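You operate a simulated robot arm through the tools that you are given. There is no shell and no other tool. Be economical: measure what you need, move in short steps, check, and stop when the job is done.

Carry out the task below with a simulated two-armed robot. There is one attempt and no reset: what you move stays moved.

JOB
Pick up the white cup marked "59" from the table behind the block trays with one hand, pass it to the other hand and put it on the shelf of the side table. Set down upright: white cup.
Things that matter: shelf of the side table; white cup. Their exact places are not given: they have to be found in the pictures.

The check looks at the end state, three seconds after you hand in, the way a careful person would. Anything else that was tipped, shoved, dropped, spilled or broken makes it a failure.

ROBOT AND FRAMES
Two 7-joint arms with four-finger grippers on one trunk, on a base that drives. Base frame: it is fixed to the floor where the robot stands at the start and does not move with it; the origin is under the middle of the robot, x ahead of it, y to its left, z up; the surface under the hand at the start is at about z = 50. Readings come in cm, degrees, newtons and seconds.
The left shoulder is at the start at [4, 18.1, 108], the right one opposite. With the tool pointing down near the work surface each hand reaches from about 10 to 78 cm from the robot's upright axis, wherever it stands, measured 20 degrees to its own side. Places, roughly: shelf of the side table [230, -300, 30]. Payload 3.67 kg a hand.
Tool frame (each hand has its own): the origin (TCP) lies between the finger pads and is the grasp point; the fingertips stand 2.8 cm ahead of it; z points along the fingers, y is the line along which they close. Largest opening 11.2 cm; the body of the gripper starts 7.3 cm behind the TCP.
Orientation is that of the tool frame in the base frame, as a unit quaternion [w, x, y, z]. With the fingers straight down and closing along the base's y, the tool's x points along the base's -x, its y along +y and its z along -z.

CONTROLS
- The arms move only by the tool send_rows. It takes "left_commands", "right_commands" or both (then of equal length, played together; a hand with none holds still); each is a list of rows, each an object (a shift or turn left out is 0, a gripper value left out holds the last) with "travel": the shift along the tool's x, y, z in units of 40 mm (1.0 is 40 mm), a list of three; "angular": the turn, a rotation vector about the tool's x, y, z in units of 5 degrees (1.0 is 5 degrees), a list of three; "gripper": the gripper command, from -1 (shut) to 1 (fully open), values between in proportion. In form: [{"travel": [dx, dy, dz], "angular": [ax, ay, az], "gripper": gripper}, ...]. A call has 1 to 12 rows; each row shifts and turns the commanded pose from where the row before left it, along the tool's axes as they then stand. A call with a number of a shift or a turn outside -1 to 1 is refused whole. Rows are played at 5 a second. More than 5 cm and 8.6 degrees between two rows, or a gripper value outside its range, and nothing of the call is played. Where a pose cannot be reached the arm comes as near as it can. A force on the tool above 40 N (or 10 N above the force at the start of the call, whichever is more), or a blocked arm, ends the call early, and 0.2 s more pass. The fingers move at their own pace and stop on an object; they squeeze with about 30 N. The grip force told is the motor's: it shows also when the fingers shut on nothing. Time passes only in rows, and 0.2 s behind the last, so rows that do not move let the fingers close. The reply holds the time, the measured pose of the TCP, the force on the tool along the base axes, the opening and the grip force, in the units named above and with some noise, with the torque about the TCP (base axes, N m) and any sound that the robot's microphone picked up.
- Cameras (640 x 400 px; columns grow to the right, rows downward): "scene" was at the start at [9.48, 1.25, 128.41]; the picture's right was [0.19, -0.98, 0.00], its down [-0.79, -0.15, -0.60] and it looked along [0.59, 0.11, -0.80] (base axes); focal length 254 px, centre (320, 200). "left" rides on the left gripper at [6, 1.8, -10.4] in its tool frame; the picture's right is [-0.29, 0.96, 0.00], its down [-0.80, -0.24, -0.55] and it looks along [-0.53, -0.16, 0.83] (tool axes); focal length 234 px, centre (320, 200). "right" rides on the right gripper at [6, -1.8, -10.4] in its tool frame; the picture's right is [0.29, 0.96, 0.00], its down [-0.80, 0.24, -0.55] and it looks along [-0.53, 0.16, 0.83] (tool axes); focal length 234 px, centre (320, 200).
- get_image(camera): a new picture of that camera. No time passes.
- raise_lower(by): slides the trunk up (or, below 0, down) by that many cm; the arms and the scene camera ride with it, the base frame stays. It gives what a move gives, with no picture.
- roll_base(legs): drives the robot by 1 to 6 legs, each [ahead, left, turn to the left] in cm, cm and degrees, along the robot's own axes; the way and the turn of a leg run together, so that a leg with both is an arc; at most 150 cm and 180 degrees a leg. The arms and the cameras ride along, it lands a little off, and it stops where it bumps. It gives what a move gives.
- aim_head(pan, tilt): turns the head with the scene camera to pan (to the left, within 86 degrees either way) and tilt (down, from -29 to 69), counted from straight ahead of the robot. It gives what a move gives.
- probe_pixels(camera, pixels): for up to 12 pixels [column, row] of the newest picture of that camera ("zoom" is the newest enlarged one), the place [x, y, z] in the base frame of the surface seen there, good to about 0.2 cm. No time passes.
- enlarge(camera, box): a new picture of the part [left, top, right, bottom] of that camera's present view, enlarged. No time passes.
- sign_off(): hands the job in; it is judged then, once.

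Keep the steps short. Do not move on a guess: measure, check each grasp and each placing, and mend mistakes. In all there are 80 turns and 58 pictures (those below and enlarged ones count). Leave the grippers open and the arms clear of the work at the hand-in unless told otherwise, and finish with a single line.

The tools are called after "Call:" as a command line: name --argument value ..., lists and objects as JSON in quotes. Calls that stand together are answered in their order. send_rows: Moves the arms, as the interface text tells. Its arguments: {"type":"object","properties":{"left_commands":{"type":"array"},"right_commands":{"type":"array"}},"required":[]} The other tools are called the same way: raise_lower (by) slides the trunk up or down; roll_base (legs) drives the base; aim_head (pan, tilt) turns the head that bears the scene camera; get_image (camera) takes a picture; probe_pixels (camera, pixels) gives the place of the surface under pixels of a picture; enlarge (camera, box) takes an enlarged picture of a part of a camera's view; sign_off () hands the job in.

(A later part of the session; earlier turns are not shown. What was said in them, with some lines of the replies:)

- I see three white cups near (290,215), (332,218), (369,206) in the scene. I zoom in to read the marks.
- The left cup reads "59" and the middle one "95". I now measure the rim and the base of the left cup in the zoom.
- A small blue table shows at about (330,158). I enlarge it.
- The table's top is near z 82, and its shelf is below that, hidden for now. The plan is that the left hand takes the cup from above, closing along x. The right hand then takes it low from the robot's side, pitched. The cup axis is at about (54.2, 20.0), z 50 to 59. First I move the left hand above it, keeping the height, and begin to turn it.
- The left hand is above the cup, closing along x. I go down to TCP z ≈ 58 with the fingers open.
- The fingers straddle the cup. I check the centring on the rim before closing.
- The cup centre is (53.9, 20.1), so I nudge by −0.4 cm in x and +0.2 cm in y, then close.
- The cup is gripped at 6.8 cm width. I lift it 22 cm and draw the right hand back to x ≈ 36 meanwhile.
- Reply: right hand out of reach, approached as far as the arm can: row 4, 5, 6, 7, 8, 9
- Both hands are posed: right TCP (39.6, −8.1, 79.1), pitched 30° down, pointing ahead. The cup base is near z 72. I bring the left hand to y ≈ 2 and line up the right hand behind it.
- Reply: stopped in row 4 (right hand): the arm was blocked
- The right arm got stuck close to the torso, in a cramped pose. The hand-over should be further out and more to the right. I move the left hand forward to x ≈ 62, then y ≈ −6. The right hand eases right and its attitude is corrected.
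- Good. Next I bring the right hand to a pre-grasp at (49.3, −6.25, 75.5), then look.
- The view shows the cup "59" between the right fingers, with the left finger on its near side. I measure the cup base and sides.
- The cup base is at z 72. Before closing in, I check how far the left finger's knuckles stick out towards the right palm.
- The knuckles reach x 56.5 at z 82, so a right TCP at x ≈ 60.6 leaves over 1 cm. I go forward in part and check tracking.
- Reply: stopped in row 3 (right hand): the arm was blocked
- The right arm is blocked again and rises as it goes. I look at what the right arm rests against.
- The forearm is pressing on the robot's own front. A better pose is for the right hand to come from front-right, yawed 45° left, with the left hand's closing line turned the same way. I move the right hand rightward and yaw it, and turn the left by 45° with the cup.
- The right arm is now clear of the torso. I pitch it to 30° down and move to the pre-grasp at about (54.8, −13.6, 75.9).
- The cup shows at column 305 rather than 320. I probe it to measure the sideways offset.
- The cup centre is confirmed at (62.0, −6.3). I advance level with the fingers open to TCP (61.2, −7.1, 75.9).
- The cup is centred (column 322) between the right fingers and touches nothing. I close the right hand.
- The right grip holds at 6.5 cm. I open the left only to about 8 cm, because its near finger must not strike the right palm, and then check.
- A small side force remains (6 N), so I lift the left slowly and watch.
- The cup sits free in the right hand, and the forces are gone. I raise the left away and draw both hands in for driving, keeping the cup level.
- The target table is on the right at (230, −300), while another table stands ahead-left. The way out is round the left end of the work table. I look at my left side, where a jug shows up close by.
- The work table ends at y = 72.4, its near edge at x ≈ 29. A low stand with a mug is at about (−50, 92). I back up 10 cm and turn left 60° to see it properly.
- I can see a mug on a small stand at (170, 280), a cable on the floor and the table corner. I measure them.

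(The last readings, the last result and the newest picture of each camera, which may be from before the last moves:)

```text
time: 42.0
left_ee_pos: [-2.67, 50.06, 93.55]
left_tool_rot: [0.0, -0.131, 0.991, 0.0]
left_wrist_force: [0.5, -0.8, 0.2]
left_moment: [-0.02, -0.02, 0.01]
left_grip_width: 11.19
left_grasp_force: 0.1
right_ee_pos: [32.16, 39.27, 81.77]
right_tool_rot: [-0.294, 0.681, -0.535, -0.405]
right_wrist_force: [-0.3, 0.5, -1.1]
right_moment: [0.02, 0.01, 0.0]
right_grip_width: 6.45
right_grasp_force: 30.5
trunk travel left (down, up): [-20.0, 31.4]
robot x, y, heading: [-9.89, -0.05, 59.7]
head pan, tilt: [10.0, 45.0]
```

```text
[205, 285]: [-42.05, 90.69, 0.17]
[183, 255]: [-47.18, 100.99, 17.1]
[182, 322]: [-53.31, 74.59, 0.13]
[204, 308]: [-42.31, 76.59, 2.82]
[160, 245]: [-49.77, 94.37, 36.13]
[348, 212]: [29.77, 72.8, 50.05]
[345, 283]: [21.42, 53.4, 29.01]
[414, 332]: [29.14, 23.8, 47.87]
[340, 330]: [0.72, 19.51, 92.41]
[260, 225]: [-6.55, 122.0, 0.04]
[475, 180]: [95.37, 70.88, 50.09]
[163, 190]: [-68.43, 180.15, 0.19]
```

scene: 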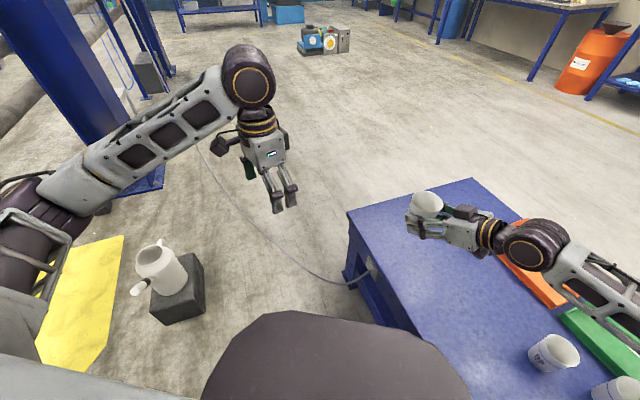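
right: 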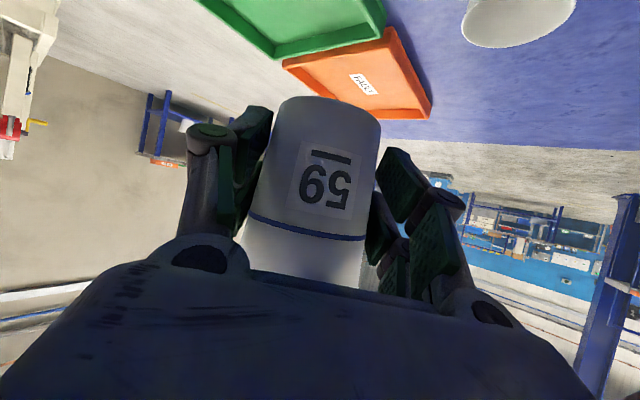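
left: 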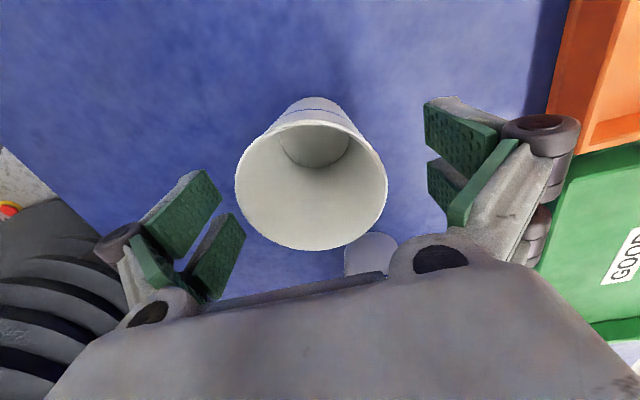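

The gap between the stand's corner (−42, 75) and the table's socket (21, 53) is about 66 cm. I need to know my own base's width, so I tilt the left hand to look back at my base.

Call:
send_rows --left_commands '[{"angular": [0.79, 0.6, 0]}, {"angular": [0.79, 0.6, 0]}, {"angular": [0.79, 0.6, 0]}, {"angular": [0.79, 0.6, 0]}, {"angular": [0.79, 0.6, 0]}, {"angular": [0.79, 0.6, 0]}, {"angular": [0.79, 0.6, 0]}, {"angular": [0.79, 0.6, 0]}]'

Call:
get_image --camera "left"

```text
time: 43.8
left_ee_pos: [-2.71, 50.09, 93.66]
left_tool_rot: [-0.169, -0.124, 0.932, -0.295]
left_wrist_force: [-0.4, 0.0, 0.0]
left_moment: [-0.01, -0.03, -0.03]
left_grip_width: 11.18
left_grasp_force: 0.1
right_ee_pos: [32.11, 39.41, 81.75]
right_tool_rot: [-0.293, 0.681, -0.535, -0.405]
right_wrist_force: [-0.4, 0.1, -0.3]
right_moment: [-0.02, 0.01, -0.02]
right_grip_width: 6.46
right_grasp_force: 30.1
trunk travel left (down, up): [-20.0, 31.4]
robot x, y, heading: [-9.9, 0.26, 60.1]
head pan, tilt: [10.0, 45.0]
```

```text
30 pictures are left
```

left: 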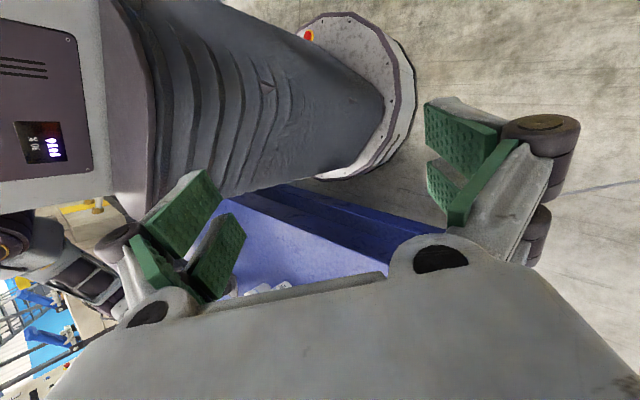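

A round base disc shows. I probe its rim.

Call:
probe_pixels --camera "left" --pixels '[[350, 14], [400, 60], [412, 100], [400, 130], [360, 165], [330, 178], [320, 20], [310, 100], [250, 50], [180, 60]]'

```text
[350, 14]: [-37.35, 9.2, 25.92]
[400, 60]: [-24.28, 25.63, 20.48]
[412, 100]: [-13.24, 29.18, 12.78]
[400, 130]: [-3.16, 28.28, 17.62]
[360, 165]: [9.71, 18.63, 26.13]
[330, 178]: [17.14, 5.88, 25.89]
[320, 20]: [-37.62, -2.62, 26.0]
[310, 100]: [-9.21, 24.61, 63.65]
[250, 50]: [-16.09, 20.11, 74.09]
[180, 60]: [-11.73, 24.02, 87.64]
```

The base is a disc of radius 29.5 cm, so it fits. I undo the left tilt and then drive through the gap via (−9, 62) and (−4, 90) to (8, 122), keeping the heading at 60°.

Call:
send_rows --left_commands '[{"angular": [-0.79, -0.6, 0]}, {"angular": [-0.79, -0.6, 0]}, {"angular": [-0.79, -0.6, 0]}, {"angular": [-0.79, -0.6, 0]}, {"angular": [-0.79, -0.6, 0]}, {"angular": [-0.79, -0.6, 0]}, {"angular": [-0.79, -0.6, 0]}, {"angular": [-0.79, -0.6, 0]}]'

Call:
roll_base --legs '[[54.2, 30.1, 0], [26.7, 9.7, 0], [33.7, 5.6, 0]]'

Call:
aim_head --pan -60 --tilt 35

Call:
get_image --camera "scene"

```text
time: 45.6
left_ee_pos: [-2.75, 49.91, 93.52]
left_tool_rot: [0.001, -0.131, 0.991, 0.002]
left_wrist_force: [0.4, 0.4, 0.3]
left_moment: [-0.02, -0.03, 0.01]
left_grip_width: 11.17
left_grasp_force: 0.0
right_ee_pos: [32.3, 39.3, 81.94]
right_tool_rot: [-0.293, 0.682, -0.534, -0.405]
right_wrist_force: [-0.9, -0.1, -0.4]
right_moment: [0.0, 0.0, -0.01]
right_grip_width: 6.45
right_grasp_force: 29.6
trunk travel left (down, up): [-20.0, 31.4]
robot x, y, heading: [-10.11, -0.13, 59.7]
head pan, tilt: [10.0, 45.0]
```

```text
time: 52.5
left_ee_pos: [14.29, 172.56, 93.53]
left_tool_rot: [0.0, -0.132, 0.991, -0.001]
left_wrist_force: [-0.5, 0.7, 0.9]
left_moment: [-0.01, 0.0, 0.0]
left_grip_width: 11.19
left_grasp_force: 0.0
right_ee_pos: [49.11, 161.79, 81.74]
right_tool_rot: [-0.293, 0.682, -0.534, -0.405]
right_wrist_force: [-0.5, 0.1, -0.4]
right_moment: [0.03, 0.02, 0.03]
right_grip_width: 6.47
right_grasp_force: 29.8
trunk travel left (down, up): [-20.0, 31.4]
robot x, y, heading: [7.05, 121.92, 60.0]
head pan, tilt: [10.0, 45.0]
```

```text
time: 53.9
left_ee_pos: [14.28, 172.35, 93.55]
left_tool_rot: [0.0, -0.132, 0.991, 0.0]
left_wrist_force: [-0.1, 0.5, -0.1]
left_moment: [-0.04, -0.01, 0.01]
left_grip_width: 11.2
left_grasp_force: 0.0
right_ee_pos: [49.09, 161.66, 81.92]
right_tool_rot: [-0.293, 0.682, -0.534, -0.405]
right_wrist_force: [0.9, 0.2, -0.2]
right_moment: [0.03, 0.02, -0.01]
right_grip_width: 6.47
right_grasp_force: 29.7
trunk travel left (down, up): [-20.0, 31.4]
robot x, y, heading: [7.32, 122.09, 60.1]
head pan, tilt: [-60.0, 35.0]
```

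```text
29 pictures are left
```

scene: 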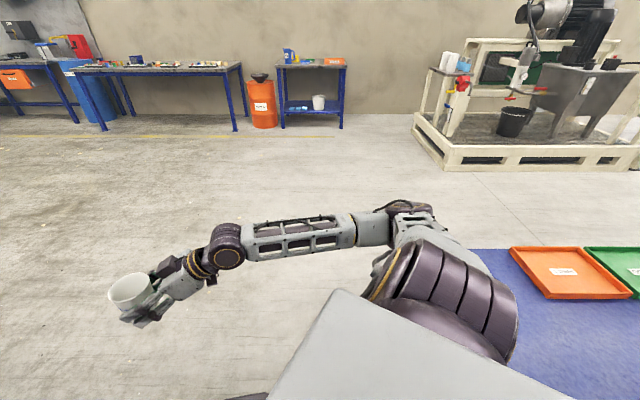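

The way is clear. I check how far the tables ahead are before turning.

Call:
probe_pixels --camera "scene" --pixels '[[310, 66], [283, 125], [341, 128], [440, 168], [262, 128], [235, 130], [512, 248], [330, 180]]'

```text
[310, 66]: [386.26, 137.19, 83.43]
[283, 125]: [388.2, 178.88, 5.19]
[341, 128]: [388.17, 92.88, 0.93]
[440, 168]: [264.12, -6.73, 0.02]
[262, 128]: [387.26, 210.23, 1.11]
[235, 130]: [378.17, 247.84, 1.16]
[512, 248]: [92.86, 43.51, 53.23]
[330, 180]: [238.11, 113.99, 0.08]
```

Plenty of room. I turn to heading 0, drive to x ≈ 175, then turn to face −y.

Call:
roll_base --legs '[[0, 0, -60], [140, 0, 0], [28, -10, 0], [0, 0, -90]]'

Call:
aim_head --pan 0 --tilt 20

Call:
get_image --camera "scene"

```text
time: 69.9
left_ee_pos: [191.54, 67.24, 93.52]
left_tool_rot: [-0.001, 0.927, 0.376, 0.0]
left_wrist_force: [0.6, -0.5, -0.9]
left_moment: [0.02, -0.04, 0.0]
left_grip_width: 11.22
left_grasp_force: 0.0
right_ee_pos: [155.79, 59.83, 81.94]
right_tool_rot: [0.466, 0.346, 0.794, -0.181]
right_wrist_force: [-0.2, -0.5, 0.3]
right_moment: [0.01, -0.01, -0.02]
right_grip_width: 6.46
right_grasp_force: 30.2
trunk travel left (down, up): [-20.0, 31.4]
robot x, y, heading: [173.57, 114.69, -90.8]
head pan, tilt: [-60.0, 35.0]
```

```text
time: 71.2
left_ee_pos: [191.45, 67.38, 93.51]
left_tool_rot: [0.0, 0.927, 0.375, 0.001]
left_wrist_force: [-0.6, -0.5, 0.0]
left_moment: [0.03, -0.01, 0.0]
left_grip_width: 11.18
left_grasp_force: 0.0
right_ee_pos: [155.9, 59.78, 81.84]
right_tool_rot: [0.466, 0.346, 0.794, -0.181]
right_wrist_force: [0.1, 0.2, -0.2]
right_moment: [-0.02, -0.02, 0.03]
right_grip_width: 6.46
right_grasp_force: 29.5
trunk travel left (down, up): [-20.0, 31.4]
robot x, y, heading: [173.87, 114.34, -91.0]
head pan, tilt: [0.0, 20.0]
```

```text
28 pictures are left
```

scene: 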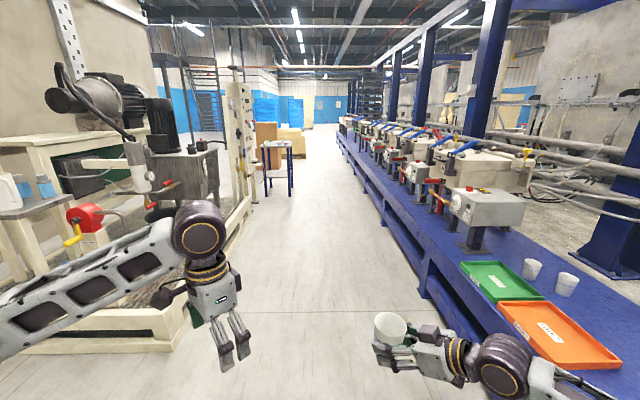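

The side table is ahead at (278, 165) and the aisle is clear. I drive 250 cm ahead.

Call:
roll_base --legs '[[125, 0, 0.5], [125, 0, 0.5]]'

Call:
aim_head --pan 15 --tilt 30

Call:
get_image --camera "scene"

```text
time: 83.7
left_ee_pos: [189.02, -179.98, 93.63]
left_tool_rot: [0.0, 0.929, 0.371, 0.0]
left_wrist_force: [-0.8, 0.5, 0.7]
left_moment: [0.01, -0.03, -0.03]
left_grip_width: 11.22
left_grasp_force: 0.0
right_ee_pos: [153.29, -187.07, 81.86]
right_tool_rot: [0.465, 0.351, 0.792, -0.184]
right_wrist_force: [0.4, -0.3, 0.1]
right_moment: [-0.04, -0.02, 0.0]
right_grip_width: 6.41
right_grasp_force: 30.2
trunk travel left (down, up): [-20.0, 31.4]
robot x, y, heading: [171.49, -132.38, -91.5]
head pan, tilt: [0.0, 20.0]
```

```text
time: 84.4
left_ee_pos: [189.02, -179.92, 93.53]
left_tool_rot: [0.0, 0.929, 0.371, 0.0]
left_wrist_force: [0.2, 0.3, 1.1]
left_moment: [0.0, -0.02, 0.0]
left_grip_width: 11.21
left_grasp_force: 0.1
right_ee_pos: [153.24, -187.0, 81.96]
right_tool_rot: [0.464, 0.35, 0.793, -0.183]
right_wrist_force: [0.7, 0.0, 0.5]
right_moment: [0.0, -0.01, -0.01]
right_grip_width: 6.44
right_grasp_force: 30.1
trunk travel left (down, up): [-20.0, 31.4]
robot x, y, heading: [171.2, -131.93, -91.5]
head pan, tilt: [15.0, 30.0]
```

```text
27 pictures are left
```

scene: 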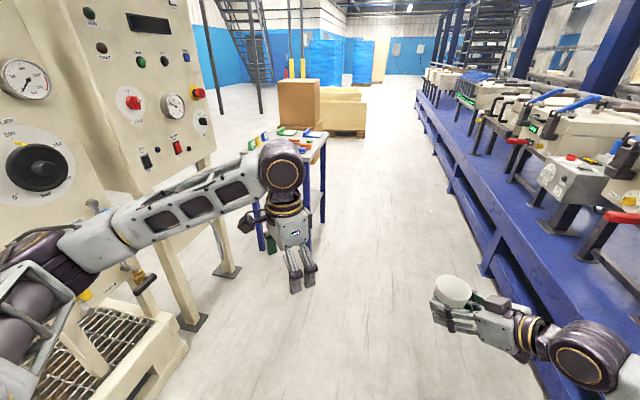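

The left arm hides the side table. I drive on to about (148, −190) and face it at a heading of −45°, so it lies between my arms.

Call:
roll_base --legs '[[57, -22, 0], [0, 0, 46]]'

Call:
aim_head --pan -8 --tilt 35

Call:
get_image --camera "scene"

```text
time: 90.1
left_ee_pos: [193.83, -209.19, 93.5]
left_tool_rot: [0.0, 0.716, 0.698, -0.001]
left_wrist_force: [0.5, 0.3, 0.2]
left_moment: [-0.03, -0.03, -0.01]
left_grip_width: 11.2
left_grasp_force: 0.1
right_ee_pos: [173.59, -239.5, 81.94]
right_tool_rot: [0.499, 0.02, 0.866, 0.008]
right_wrist_force: [1.3, 0.1, -0.4]
right_moment: [-0.01, 0.02, 0.0]
right_grip_width: 6.43
right_grasp_force: 29.8
trunk travel left (down, up): [-20.0, 31.4]
robot x, y, heading: [147.7, -188.07, -46.3]
head pan, tilt: [15.0, 30.0]
```

```text
time: 91.0
left_ee_pos: [193.59, -209.18, 93.46]
left_tool_rot: [0.001, 0.716, 0.698, 0.0]
left_wrist_force: [-0.6, 0.2, -0.1]
left_moment: [0.0, -0.01, 0.01]
left_grip_width: 11.21
left_grasp_force: 0.1
right_ee_pos: [173.46, -239.52, 81.77]
right_tool_rot: [0.5, 0.021, 0.866, 0.007]
right_wrist_force: [0.2, -0.3, 0.0]
right_moment: [-0.01, -0.02, 0.01]
right_grip_width: 6.41
right_grasp_force: 30.3
trunk travel left (down, up): [-20.0, 31.4]
robot x, y, heading: [147.73, -187.93, -46.3]
head pan, tilt: [-8.0, 35.0]
```

```text
26 pictures are left
```

scene: 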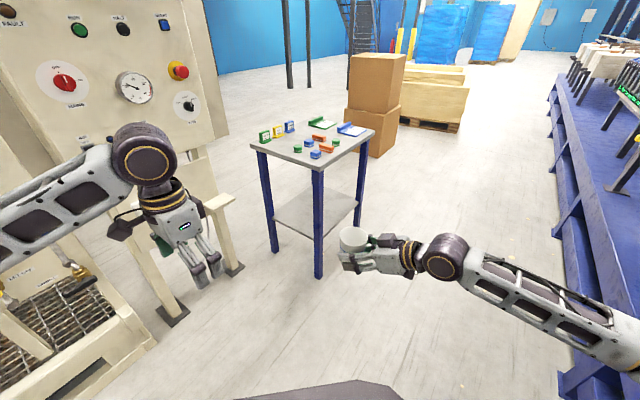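

The side table with its bare shelf is visible. I enlarge it and probe the shelf, legs and top.

Call:
enlarge --camera "scene" --box '[240, 110, 400, 290]'

Call:
probe_pixels --camera "scene" --pixels '[[276, 217], [325, 236], [357, 204], [318, 205], [300, 215], [340, 212], [251, 147], [319, 168], [374, 131], [272, 250], [319, 276], [359, 230]]'

```text
2.22 times, centred on (320, 200) of scene
```

zoom: 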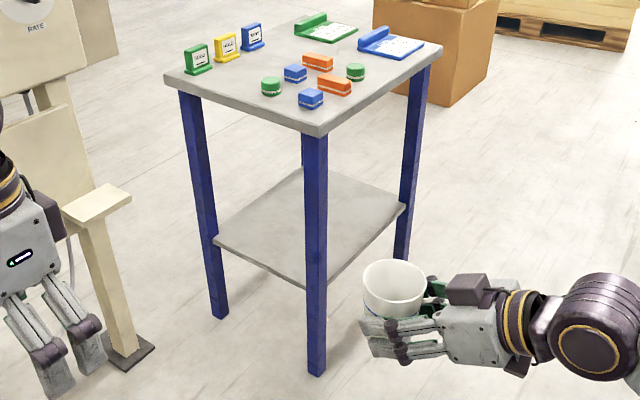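

```text
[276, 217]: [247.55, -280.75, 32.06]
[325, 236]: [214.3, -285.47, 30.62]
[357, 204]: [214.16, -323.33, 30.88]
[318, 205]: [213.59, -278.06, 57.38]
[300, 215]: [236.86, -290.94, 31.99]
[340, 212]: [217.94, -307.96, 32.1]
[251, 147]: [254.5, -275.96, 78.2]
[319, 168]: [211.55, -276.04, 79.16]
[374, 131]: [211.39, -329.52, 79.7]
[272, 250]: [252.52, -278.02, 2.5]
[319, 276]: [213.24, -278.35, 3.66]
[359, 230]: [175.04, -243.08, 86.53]
```

Shelf: x 214–252, y −280 to −327, z 32. The top is at z 80 and the legs are at the corners. I will enter from the −x side between the legs, placing the cup near (225, −303). First I lower the trunk by 20 cm, tuck the left hand and lower the right hand, all well clear of the table.

Call:
raise_lower --by -19.5

Call:
send_rows --left_commands '[{"travel": [0.78, 0.07, -0.5]}, {"travel": [0.78, 0.07, -0.5]}, {"travel": [0.78, 0.07, -0.5]}, {"travel": [0.78, 0.07, -0.5]}, {"travel": [0.78, 0.07, -0.5]}, {}, {}, {}]' --right_commands '[{"travel": [0.6, 0, 0.45]}, {"travel": [0.6, 0, 0.45]}, {"travel": [0.6, 0, 0.45]}, {"travel": [0.6, 0, 0.45]}, {"travel": [0.6, 0, 0.45]}, {"travel": [0.6, 0, 0.45]}, {"travel": [0.6, 0, 0.45]}, {}]'

Call:
get_image --camera "scene"

```text
time: 93.1
left_ee_pos: [193.58, -209.28, 73.97]
left_tool_rot: [0.0, 0.716, 0.698, 0.0]
left_wrist_force: [0.8, -0.7, -0.1]
left_moment: [-0.01, 0.01, -0.01]
left_grip_width: 11.19
left_grasp_force: 0.1
right_ee_pos: [173.54, -239.61, 62.33]
right_tool_rot: [0.5, 0.021, 0.866, 0.007]
right_wrist_force: [-0.3, 0.4, -0.6]
right_moment: [-0.06, 0.02, 0.0]
right_grip_width: 6.4
right_grasp_force: 30.5
trunk travel left (down, up): [-0.5, 50.9]
robot x, y, heading: [147.46, -188.09, -46.6]
head pan, tilt: [-8.0, 35.0]
```

```text
time: 94.9
left_ee_pos: [195.83, -193.68, 84.25]
left_tool_rot: [0.0, 0.716, 0.698, 0.0]
left_wrist_force: [-0.6, -0.9, -0.3]
left_moment: [0.0, 0.03, 0.0]
left_grip_width: 11.21
left_grasp_force: 0.1
right_ee_pos: [175.81, -238.92, 41.02]
right_tool_rot: [0.5, 0.021, 0.866, 0.007]
right_wrist_force: [-0.2, -0.7, -0.9]
right_moment: [-0.01, 0.02, 0.04]
right_grip_width: 6.4
right_grasp_force: 30.5
trunk travel left (down, up): [-0.5, 50.9]
robot x, y, heading: [147.57, -187.8, -46.4]
head pan, tilt: [-8.0, 35.0]
```

```text
24 pictures are left
```

scene: 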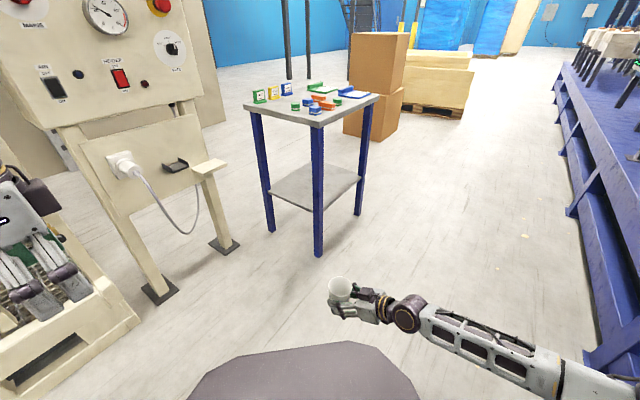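

The right hand reaches low easily. Now I turn 21° left and drive to a staging place at about (142, −262), leaving the hand west of the shelf opening.

Call:
roll_base --legs '[[0, 0, 21.4], [26.2, -69.4, 0]]'

Call:
send_rows --right_commands '[{"angular": [0.866, 0, 0.5]}, {"angular": [0.866, 0, 0.5]}, {"angular": [0.866, 0, 0.5]}, {"angular": [0.866, 0, 0.5]}]'

Call:
aim_head --pan 0 --tilt 40

Call:
get_image --camera "scene"

Call:
get_image --camera "right"

```text
time: 100.1
left_ee_pos: [188.97, -248.65, 84.27]
left_tool_rot: [0.0, 0.58, 0.814, 0.0]
left_wrist_force: [0.3, -0.5, -0.1]
left_moment: [0.03, 0.01, 0.0]
left_grip_width: 11.2
left_grasp_force: 0.0
right_ee_pos: [186.16, -297.91, 41.12]
right_tool_rot: [0.491, -0.134, 0.856, 0.097]
right_wrist_force: [-0.2, 0.7, 0.2]
right_moment: [0.04, 0.0, -0.02]
right_grip_width: 6.4
right_grasp_force: 30.0
trunk travel left (down, up): [-0.5, 50.9]
robot x, y, heading: [141.78, -260.35, -25.9]
head pan, tilt: [-8.0, 35.0]
```

```text
time: 101.1
left_ee_pos: [189.0, -248.62, 84.17]
left_tool_rot: [0.0, 0.582, 0.813, 0.001]
left_wrist_force: [0.2, -0.1, 0.8]
left_moment: [0.02, 0.0, -0.02]
left_grip_width: 11.18
left_grasp_force: 0.0
right_ee_pos: [186.06, -298.04, 41.27]
right_tool_rot: [0.495, 0.017, 0.869, 0.009]
right_wrist_force: [-0.4, 0.5, -0.2]
right_moment: [0.0, 0.02, 0.0]
right_grip_width: 6.39
right_grasp_force: 30.3
trunk travel left (down, up): [-0.5, 50.9]
robot x, y, heading: [142.28, -260.03, -25.9]
head pan, tilt: [-8.0, 35.0]
```

```text
time: 101.8
left_ee_pos: [189.0, -248.72, 84.21]
left_tool_rot: [0.0, 0.58, 0.814, 0.0]
left_wrist_force: [0.8, 0.2, -0.1]
left_moment: [-0.03, 0.02, 0.0]
left_grip_width: 11.21
left_grasp_force: 0.0
right_ee_pos: [186.1, -297.97, 41.25]
right_tool_rot: [0.495, 0.016, 0.869, 0.008]
right_wrist_force: [0.6, -0.1, -0.8]
right_moment: [0.01, 0.03, 0.01]
right_grip_width: 6.41
right_grasp_force: 30.5
trunk travel left (down, up): [-0.5, 50.9]
robot x, y, heading: [141.9, -260.02, -26.1]
head pan, tilt: [0.0, 40.0]
```

```text
23 pictures are left
```

scene: 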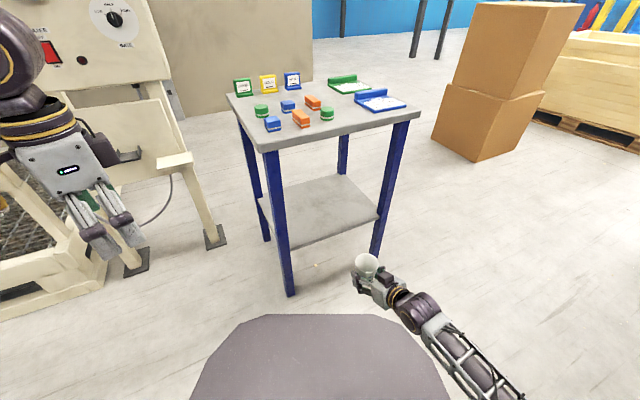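

```text
22 pictures are left
```

right: 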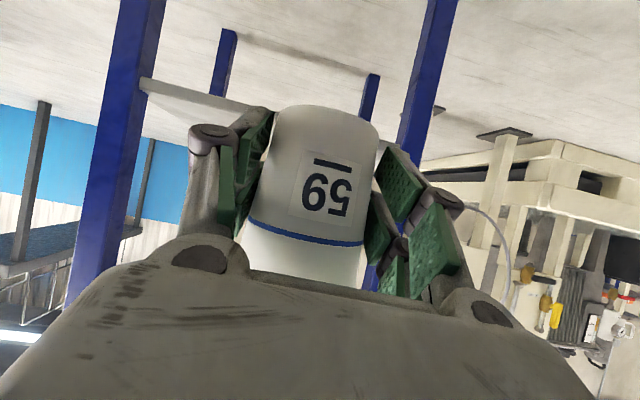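

The hand points into the shelf opening. I check the cup base, the shelf edge and the control stand near my left arm.

Call:
probe_pixels --camera "right" --pixels '[[322, 107], [322, 115], [350, 115], [290, 112], [190, 97]]'

Call:
probe_pixels --camera "scene" --pixels '[[215, 245], [170, 163], [190, 158], [290, 290], [375, 250], [300, 237], [340, 226], [340, 210], [268, 152], [384, 160]]'

```text
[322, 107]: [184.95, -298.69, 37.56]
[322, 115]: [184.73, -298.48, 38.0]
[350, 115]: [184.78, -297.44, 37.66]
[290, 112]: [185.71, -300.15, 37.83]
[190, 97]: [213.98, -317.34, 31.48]
```

```text
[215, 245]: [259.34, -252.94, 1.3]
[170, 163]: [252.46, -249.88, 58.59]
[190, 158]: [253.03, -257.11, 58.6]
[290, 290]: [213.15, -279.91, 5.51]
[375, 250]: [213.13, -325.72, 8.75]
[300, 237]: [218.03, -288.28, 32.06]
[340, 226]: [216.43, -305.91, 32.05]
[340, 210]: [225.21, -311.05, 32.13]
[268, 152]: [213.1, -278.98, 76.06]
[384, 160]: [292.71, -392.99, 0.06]
```

The cup base is level at z 37.4, which is 3.85 below the TCP, and the shelf is at z 32. I drive (27, −4) in world axes, so the cup reaches the shelf edge about 5 cm above it.

Call:
roll_base --legs '[[26, 8.2, 0]]'

Call:
get_image --camera "scene"

Call:
get_image --camera "right"

```text
time: 103.7
left_ee_pos: [216.27, -252.99, 84.08]
left_tool_rot: [-0.001, 0.581, 0.814, -0.001]
left_wrist_force: [0.6, -0.2, 0.3]
left_moment: [-0.02, 0.04, -0.01]
left_grip_width: 11.17
left_grasp_force: 0.0
right_ee_pos: [213.22, -302.3, 41.14]
right_tool_rot: [0.494, 0.018, 0.869, 0.008]
right_wrist_force: [-0.9, -0.5, 0.7]
right_moment: [0.02, -0.01, -0.06]
right_grip_width: 6.41
right_grasp_force: 29.5
trunk travel left (down, up): [-0.5, 50.9]
robot x, y, heading: [169.38, -264.27, -26.1]
head pan, tilt: [0.0, 40.0]
```

```text
21 pictures are left
```

scene: 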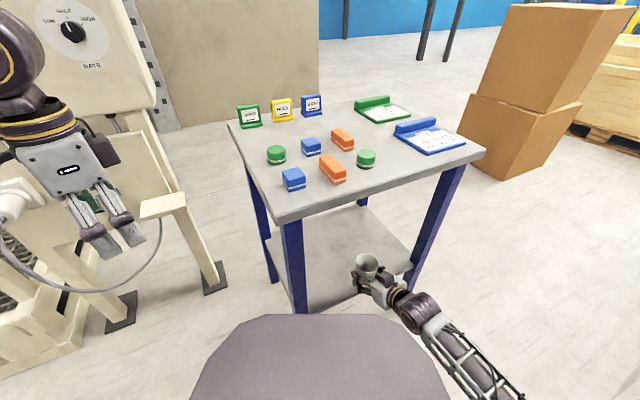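

```text
20 pictures are left
```

right: 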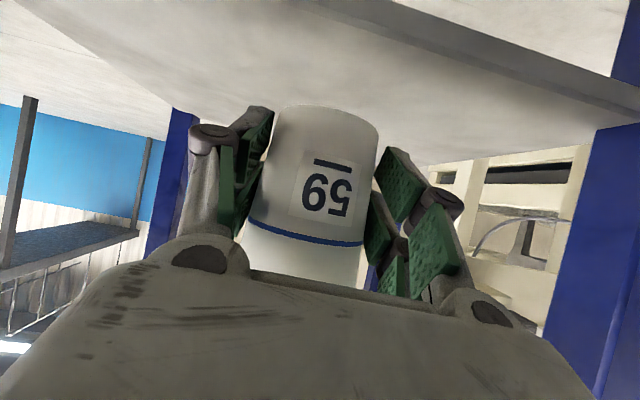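

All clear. I move the hand forward 10.5 cm level (world +x).

Call:
send_rows --right_commands '[{"travel": [-0.33, 0, 0.57]}, {"travel": [-0.33, 0, 0.57]}, {"travel": [-0.33, 0, 0.57]}, {"travel": [-0.33, 0, 0.57]}, {}]'

Call:
get_image --camera "right"

Call:
probe_pixels --camera "right" --pixels '[[322, 107], [322, 60], [200, 60], [450, 80], [345, 112]]'

```text
time: 104.9
left_ee_pos: [216.18, -252.95, 84.3]
left_tool_rot: [-0.001, 0.582, 0.813, 0.0]
left_wrist_force: [-0.1, -0.1, 0.5]
left_moment: [-0.01, 0.0, 0.0]
left_grip_width: 11.21
left_grasp_force: 0.0
right_ee_pos: [223.9, -302.69, 40.92]
right_tool_rot: [0.494, 0.017, 0.869, 0.009]
right_wrist_force: [-0.3, 0.8, 0.2]
right_moment: [0.04, -0.01, -0.04]
right_grip_width: 6.38
right_grasp_force: 29.6
trunk travel left (down, up): [-0.5, 50.9]
robot x, y, heading: [169.4, -263.98, -26.3]
head pan, tilt: [0.0, 40.0]
```

```text
19 pictures are left
```

right: 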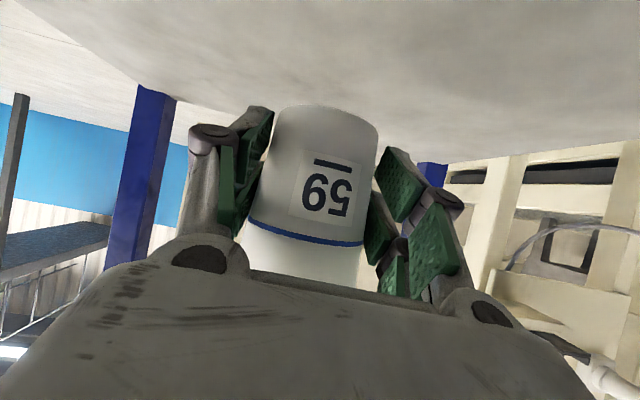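

```text
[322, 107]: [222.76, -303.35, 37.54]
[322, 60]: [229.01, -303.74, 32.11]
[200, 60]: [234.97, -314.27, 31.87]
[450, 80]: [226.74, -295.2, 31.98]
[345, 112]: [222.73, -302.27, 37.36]
```

The cup base is at z 37.3 above a bare shelf at z 32.0. I lower 4.4 cm in world −z, then creep.

Call:
send_rows --right_commands '[{"travel": [0.24, 0, 0.14]}, {"travel": [0.24, 0, 0.14]}, {"travel": [0.24, 0, 0.14]}, {"travel": [0.24, 0, 0.14]}, {}]'

Call:
send_rows --right_commands '[{"travel": [0.05, 0, 0.03]}, {"travel": [0.05, 0, 0.03]}, {}]'

Call:
get_image --camera "right"

Call:
probe_pixels --camera "right" --pixels '[[322, 108], [345, 113], [322, 100], [295, 112], [322, 90]]'

```text
time: 106.1
left_ee_pos: [216.22, -252.99, 84.36]
left_tool_rot: [0.0, 0.582, 0.813, 0.0]
left_wrist_force: [-0.4, 0.0, 0.0]
left_moment: [0.0, 0.02, -0.03]
left_grip_width: 11.19
left_grasp_force: 0.1
right_ee_pos: [223.67, -302.49, 36.59]
right_tool_rot: [0.494, 0.018, 0.869, 0.008]
right_wrist_force: [0.4, 0.1, -0.1]
right_moment: [-0.01, -0.01, -0.01]
right_grip_width: 6.39
right_grasp_force: 30.1
trunk travel left (down, up): [-0.5, 50.9]
robot x, y, heading: [169.46, -264.21, -25.9]
head pan, tilt: [0.0, 40.0]
```

```text
time: 106.9
left_ee_pos: [216.26, -253.0, 84.22]
left_tool_rot: [0.0, 0.581, 0.814, 0.0]
left_wrist_force: [-0.3, -0.1, -0.2]
left_moment: [-0.02, -0.01, 0.02]
left_grip_width: 11.2
left_grasp_force: 0.0
right_ee_pos: [223.65, -302.27, 36.16]
right_tool_rot: [0.496, 0.018, 0.868, 0.008]
right_wrist_force: [0.0, 0.2, -0.4]
right_moment: [0.03, -0.02, -0.03]
right_grip_width: 6.37
right_grasp_force: 30.2
trunk travel left (down, up): [-0.5, 50.9]
robot x, y, heading: [169.44, -263.94, -26.2]
head pan, tilt: [0.0, 40.0]
```

```text
18 pictures are left
```

right: 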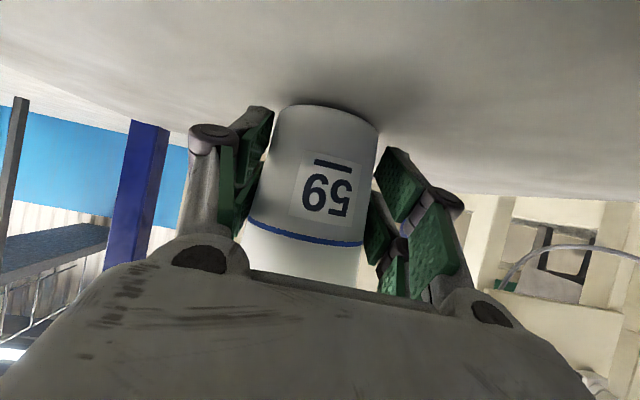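

```text
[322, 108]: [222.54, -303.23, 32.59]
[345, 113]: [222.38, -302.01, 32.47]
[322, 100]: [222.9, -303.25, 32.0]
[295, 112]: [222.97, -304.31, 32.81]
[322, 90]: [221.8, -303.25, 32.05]
```

The cup base is a few mm above the shelf. I creep down 1 mm per row and watch the force.

Call:
send_rows --right_commands '[{"travel": [0.022, 0, 0.0125]}, {"travel": [0.022, 0, 0.0125]}, {"travel": [0.022, 0, 0.0125]}, {}]'

```text
time: 107.9
left_ee_pos: [216.31, -253.05, 84.28]
left_tool_rot: [0.0, 0.582, 0.813, 0.0]
left_wrist_force: [-0.6, 0.1, 0.2]
left_moment: [-0.03, 0.0, -0.01]
left_grip_width: 11.18
left_grasp_force: 0.1
right_ee_pos: [223.62, -302.31, 35.91]
right_tool_rot: [0.495, 0.019, 0.869, 0.007]
right_wrist_force: [-0.1, -0.7, 0.0]
right_moment: [0.0, -0.03, 0.0]
right_grip_width: 6.4
right_grasp_force: 30.3
trunk travel left (down, up): [-0.5, 50.9]
robot x, y, heading: [169.45, -264.39, -26.1]
head pan, tilt: [0.0, 40.0]
```

Call:
send_rows --right_commands '[{"travel": [0.022, 0, 0.0125]}, {"travel": [0.022, 0, 0.0125]}, {}]'

Call:
enlarge --camera "right" --box '[240, 70, 400, 170]'

```text
time: 108.7
left_ee_pos: [216.3, -253.01, 84.26]
left_tool_rot: [0.001, 0.582, 0.813, 0.001]
left_wrist_force: [-1.1, 0.5, 0.3]
left_moment: [0.03, -0.01, -0.01]
left_grip_width: 11.17
left_grasp_force: 0.0
right_ee_pos: [223.61, -302.34, 35.78]
right_tool_rot: [0.495, 0.017, 0.868, 0.008]
right_wrist_force: [-0.4, -1.2, 7.3]
right_moment: [-0.09, 0.08, -0.01]
right_grip_width: 6.41
right_grasp_force: 29.9
trunk travel left (down, up): [-0.5, 50.9]
robot x, y, heading: [169.32, -264.28, -26.2]
head pan, tilt: [0.0, 40.0]
```

```text
4.00 times, centred on (320, 120) of right
```

zoom: 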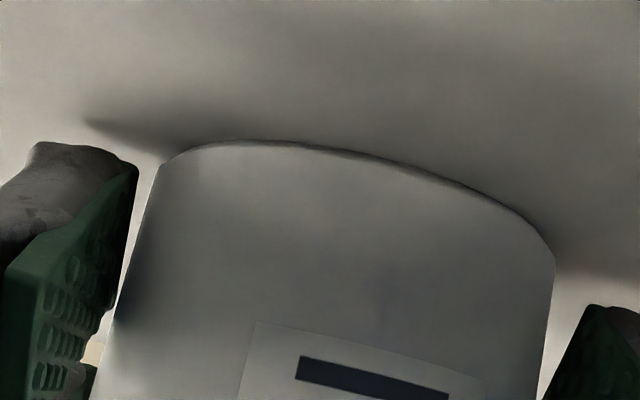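

Contact at 7 N, and the cup stands on the shelf. I open the fingers gently.

Call:
send_rows --right_commands '[{"gripper": 0.2}, {"gripper": 0.3}, {"gripper": 0.5}, {"gripper": 0.8}, {"gripper": 1}, {}, {}]'

Call:
get_image --camera "right"

```text
time: 110.3
left_ee_pos: [216.26, -252.96, 84.22]
left_tool_rot: [0.0, 0.581, 0.814, 0.001]
left_wrist_force: [-0.2, -0.2, -0.8]
left_moment: [-0.01, 0.03, -0.01]
left_grip_width: 11.2
left_grasp_force: 0.0
right_ee_pos: [223.6, -302.32, 35.58]
right_tool_rot: [0.495, 0.017, 0.868, 0.008]
right_wrist_force: [0.0, -0.4, 0.6]
right_moment: [-0.01, -0.03, 0.01]
right_grip_width: 11.18
right_grasp_force: 0.0
trunk travel left (down, up): [-0.5, 50.9]
robot x, y, heading: [169.56, -264.06, -26.1]
head pan, tilt: [0.0, 40.0]
```

```text
16 pictures are left
```

right: 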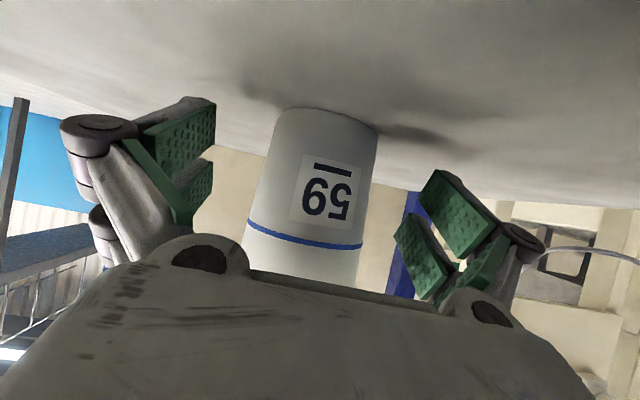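

The cup stands free and is centred between the open fingers. I withdraw level, straight back by 16 cm.

Call:
send_rows --right_commands '[{"travel": [0.2, 0, -0.35]}, {"travel": [0.35, 0, -0.62]}, {"travel": [0.37, 0, -0.65]}, {"travel": [0.37, 0, -0.65]}, {"travel": [0.37, 0, -0.65]}, {"travel": [0.37, 0, -0.65]}, {}]'

Call:
get_image --camera "right"

Call:
get_image --camera "scene"

```text
time: 111.9
left_ee_pos: [216.21, -252.98, 84.17]
left_tool_rot: [-0.001, 0.582, 0.813, 0.0]
left_wrist_force: [0.2, 1.1, 1.1]
left_moment: [-0.02, 0.02, -0.02]
left_grip_width: 11.22
left_grasp_force: 0.0
right_ee_pos: [207.13, -301.65, 35.78]
right_tool_rot: [0.495, 0.017, 0.869, 0.008]
right_wrist_force: [0.4, -0.1, -0.1]
right_moment: [-0.03, -0.04, 0.03]
right_grip_width: 11.2
right_grasp_force: 0.1
trunk travel left (down, up): [-0.5, 50.9]
robot x, y, heading: [169.17, -264.58, -26.1]
head pan, tilt: [0.0, 40.0]
```

```text
15 pictures are left
```

right: 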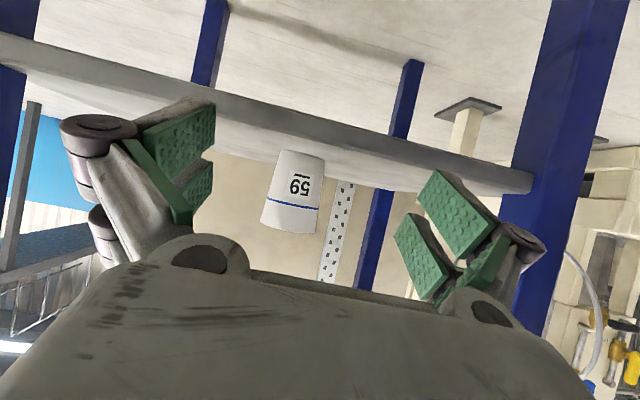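

```text
14 pictures are left
```

scene: 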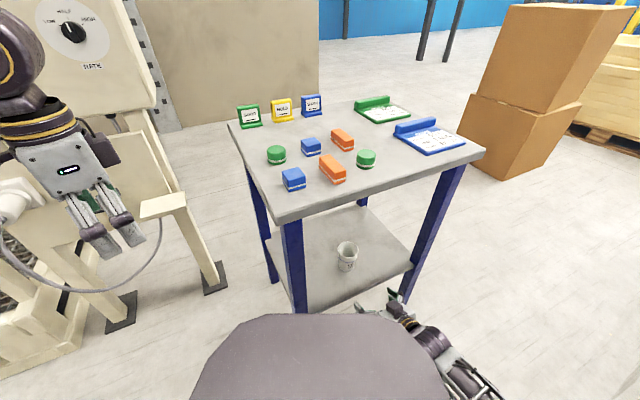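

The cup stands upright on the shelf at (346, 256). I back the base away to clear the arms and take a last close look.

Call:
roll_base --legs '[[-26, -8, 0]]'

Call:
enlarge --camera "scene" --box '[220, 60, 480, 320]'

```text
time: 113.8
left_ee_pos: [189.48, -249.05, 84.27]
left_tool_rot: [0.0, 0.584, 0.811, 0.0]
left_wrist_force: [-0.1, 0.6, -0.4]
left_moment: [0.03, -0.06, 0.0]
left_grip_width: 11.21
left_grasp_force: 0.1
right_ee_pos: [180.2, -297.71, 35.7]
right_tool_rot: [0.495, 0.019, 0.868, 0.008]
right_wrist_force: [-1.1, 0.1, 0.5]
right_moment: [0.0, 0.01, 0.03]
right_grip_width: 11.2
right_grasp_force: 0.1
trunk travel left (down, up): [-0.5, 50.9]
robot x, y, heading: [142.63, -260.17, -26.7]
head pan, tilt: [0.0, 40.0]
```

```text
1.54 times, centred on (350, 190) of scene
```

zoom: 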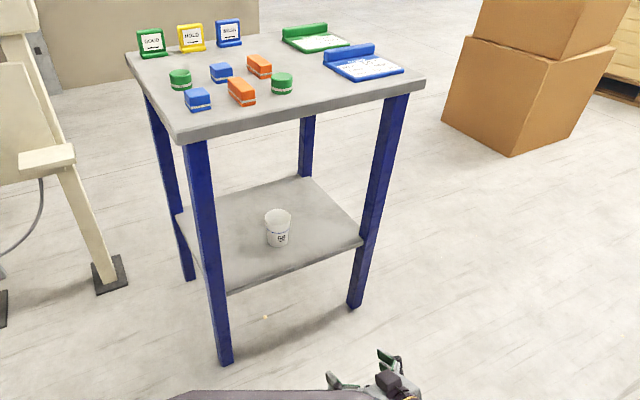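

The cup "59" stands upright on the shelf, nothing else was disturbed, and both grippers are open and clear. I hand in.

Call:
sign_off

```text
The job is handed in.
```

The white cup "59" was picked up with the left hand, passed to the right hand and set upright on the side table's shelf; the job is handed in.
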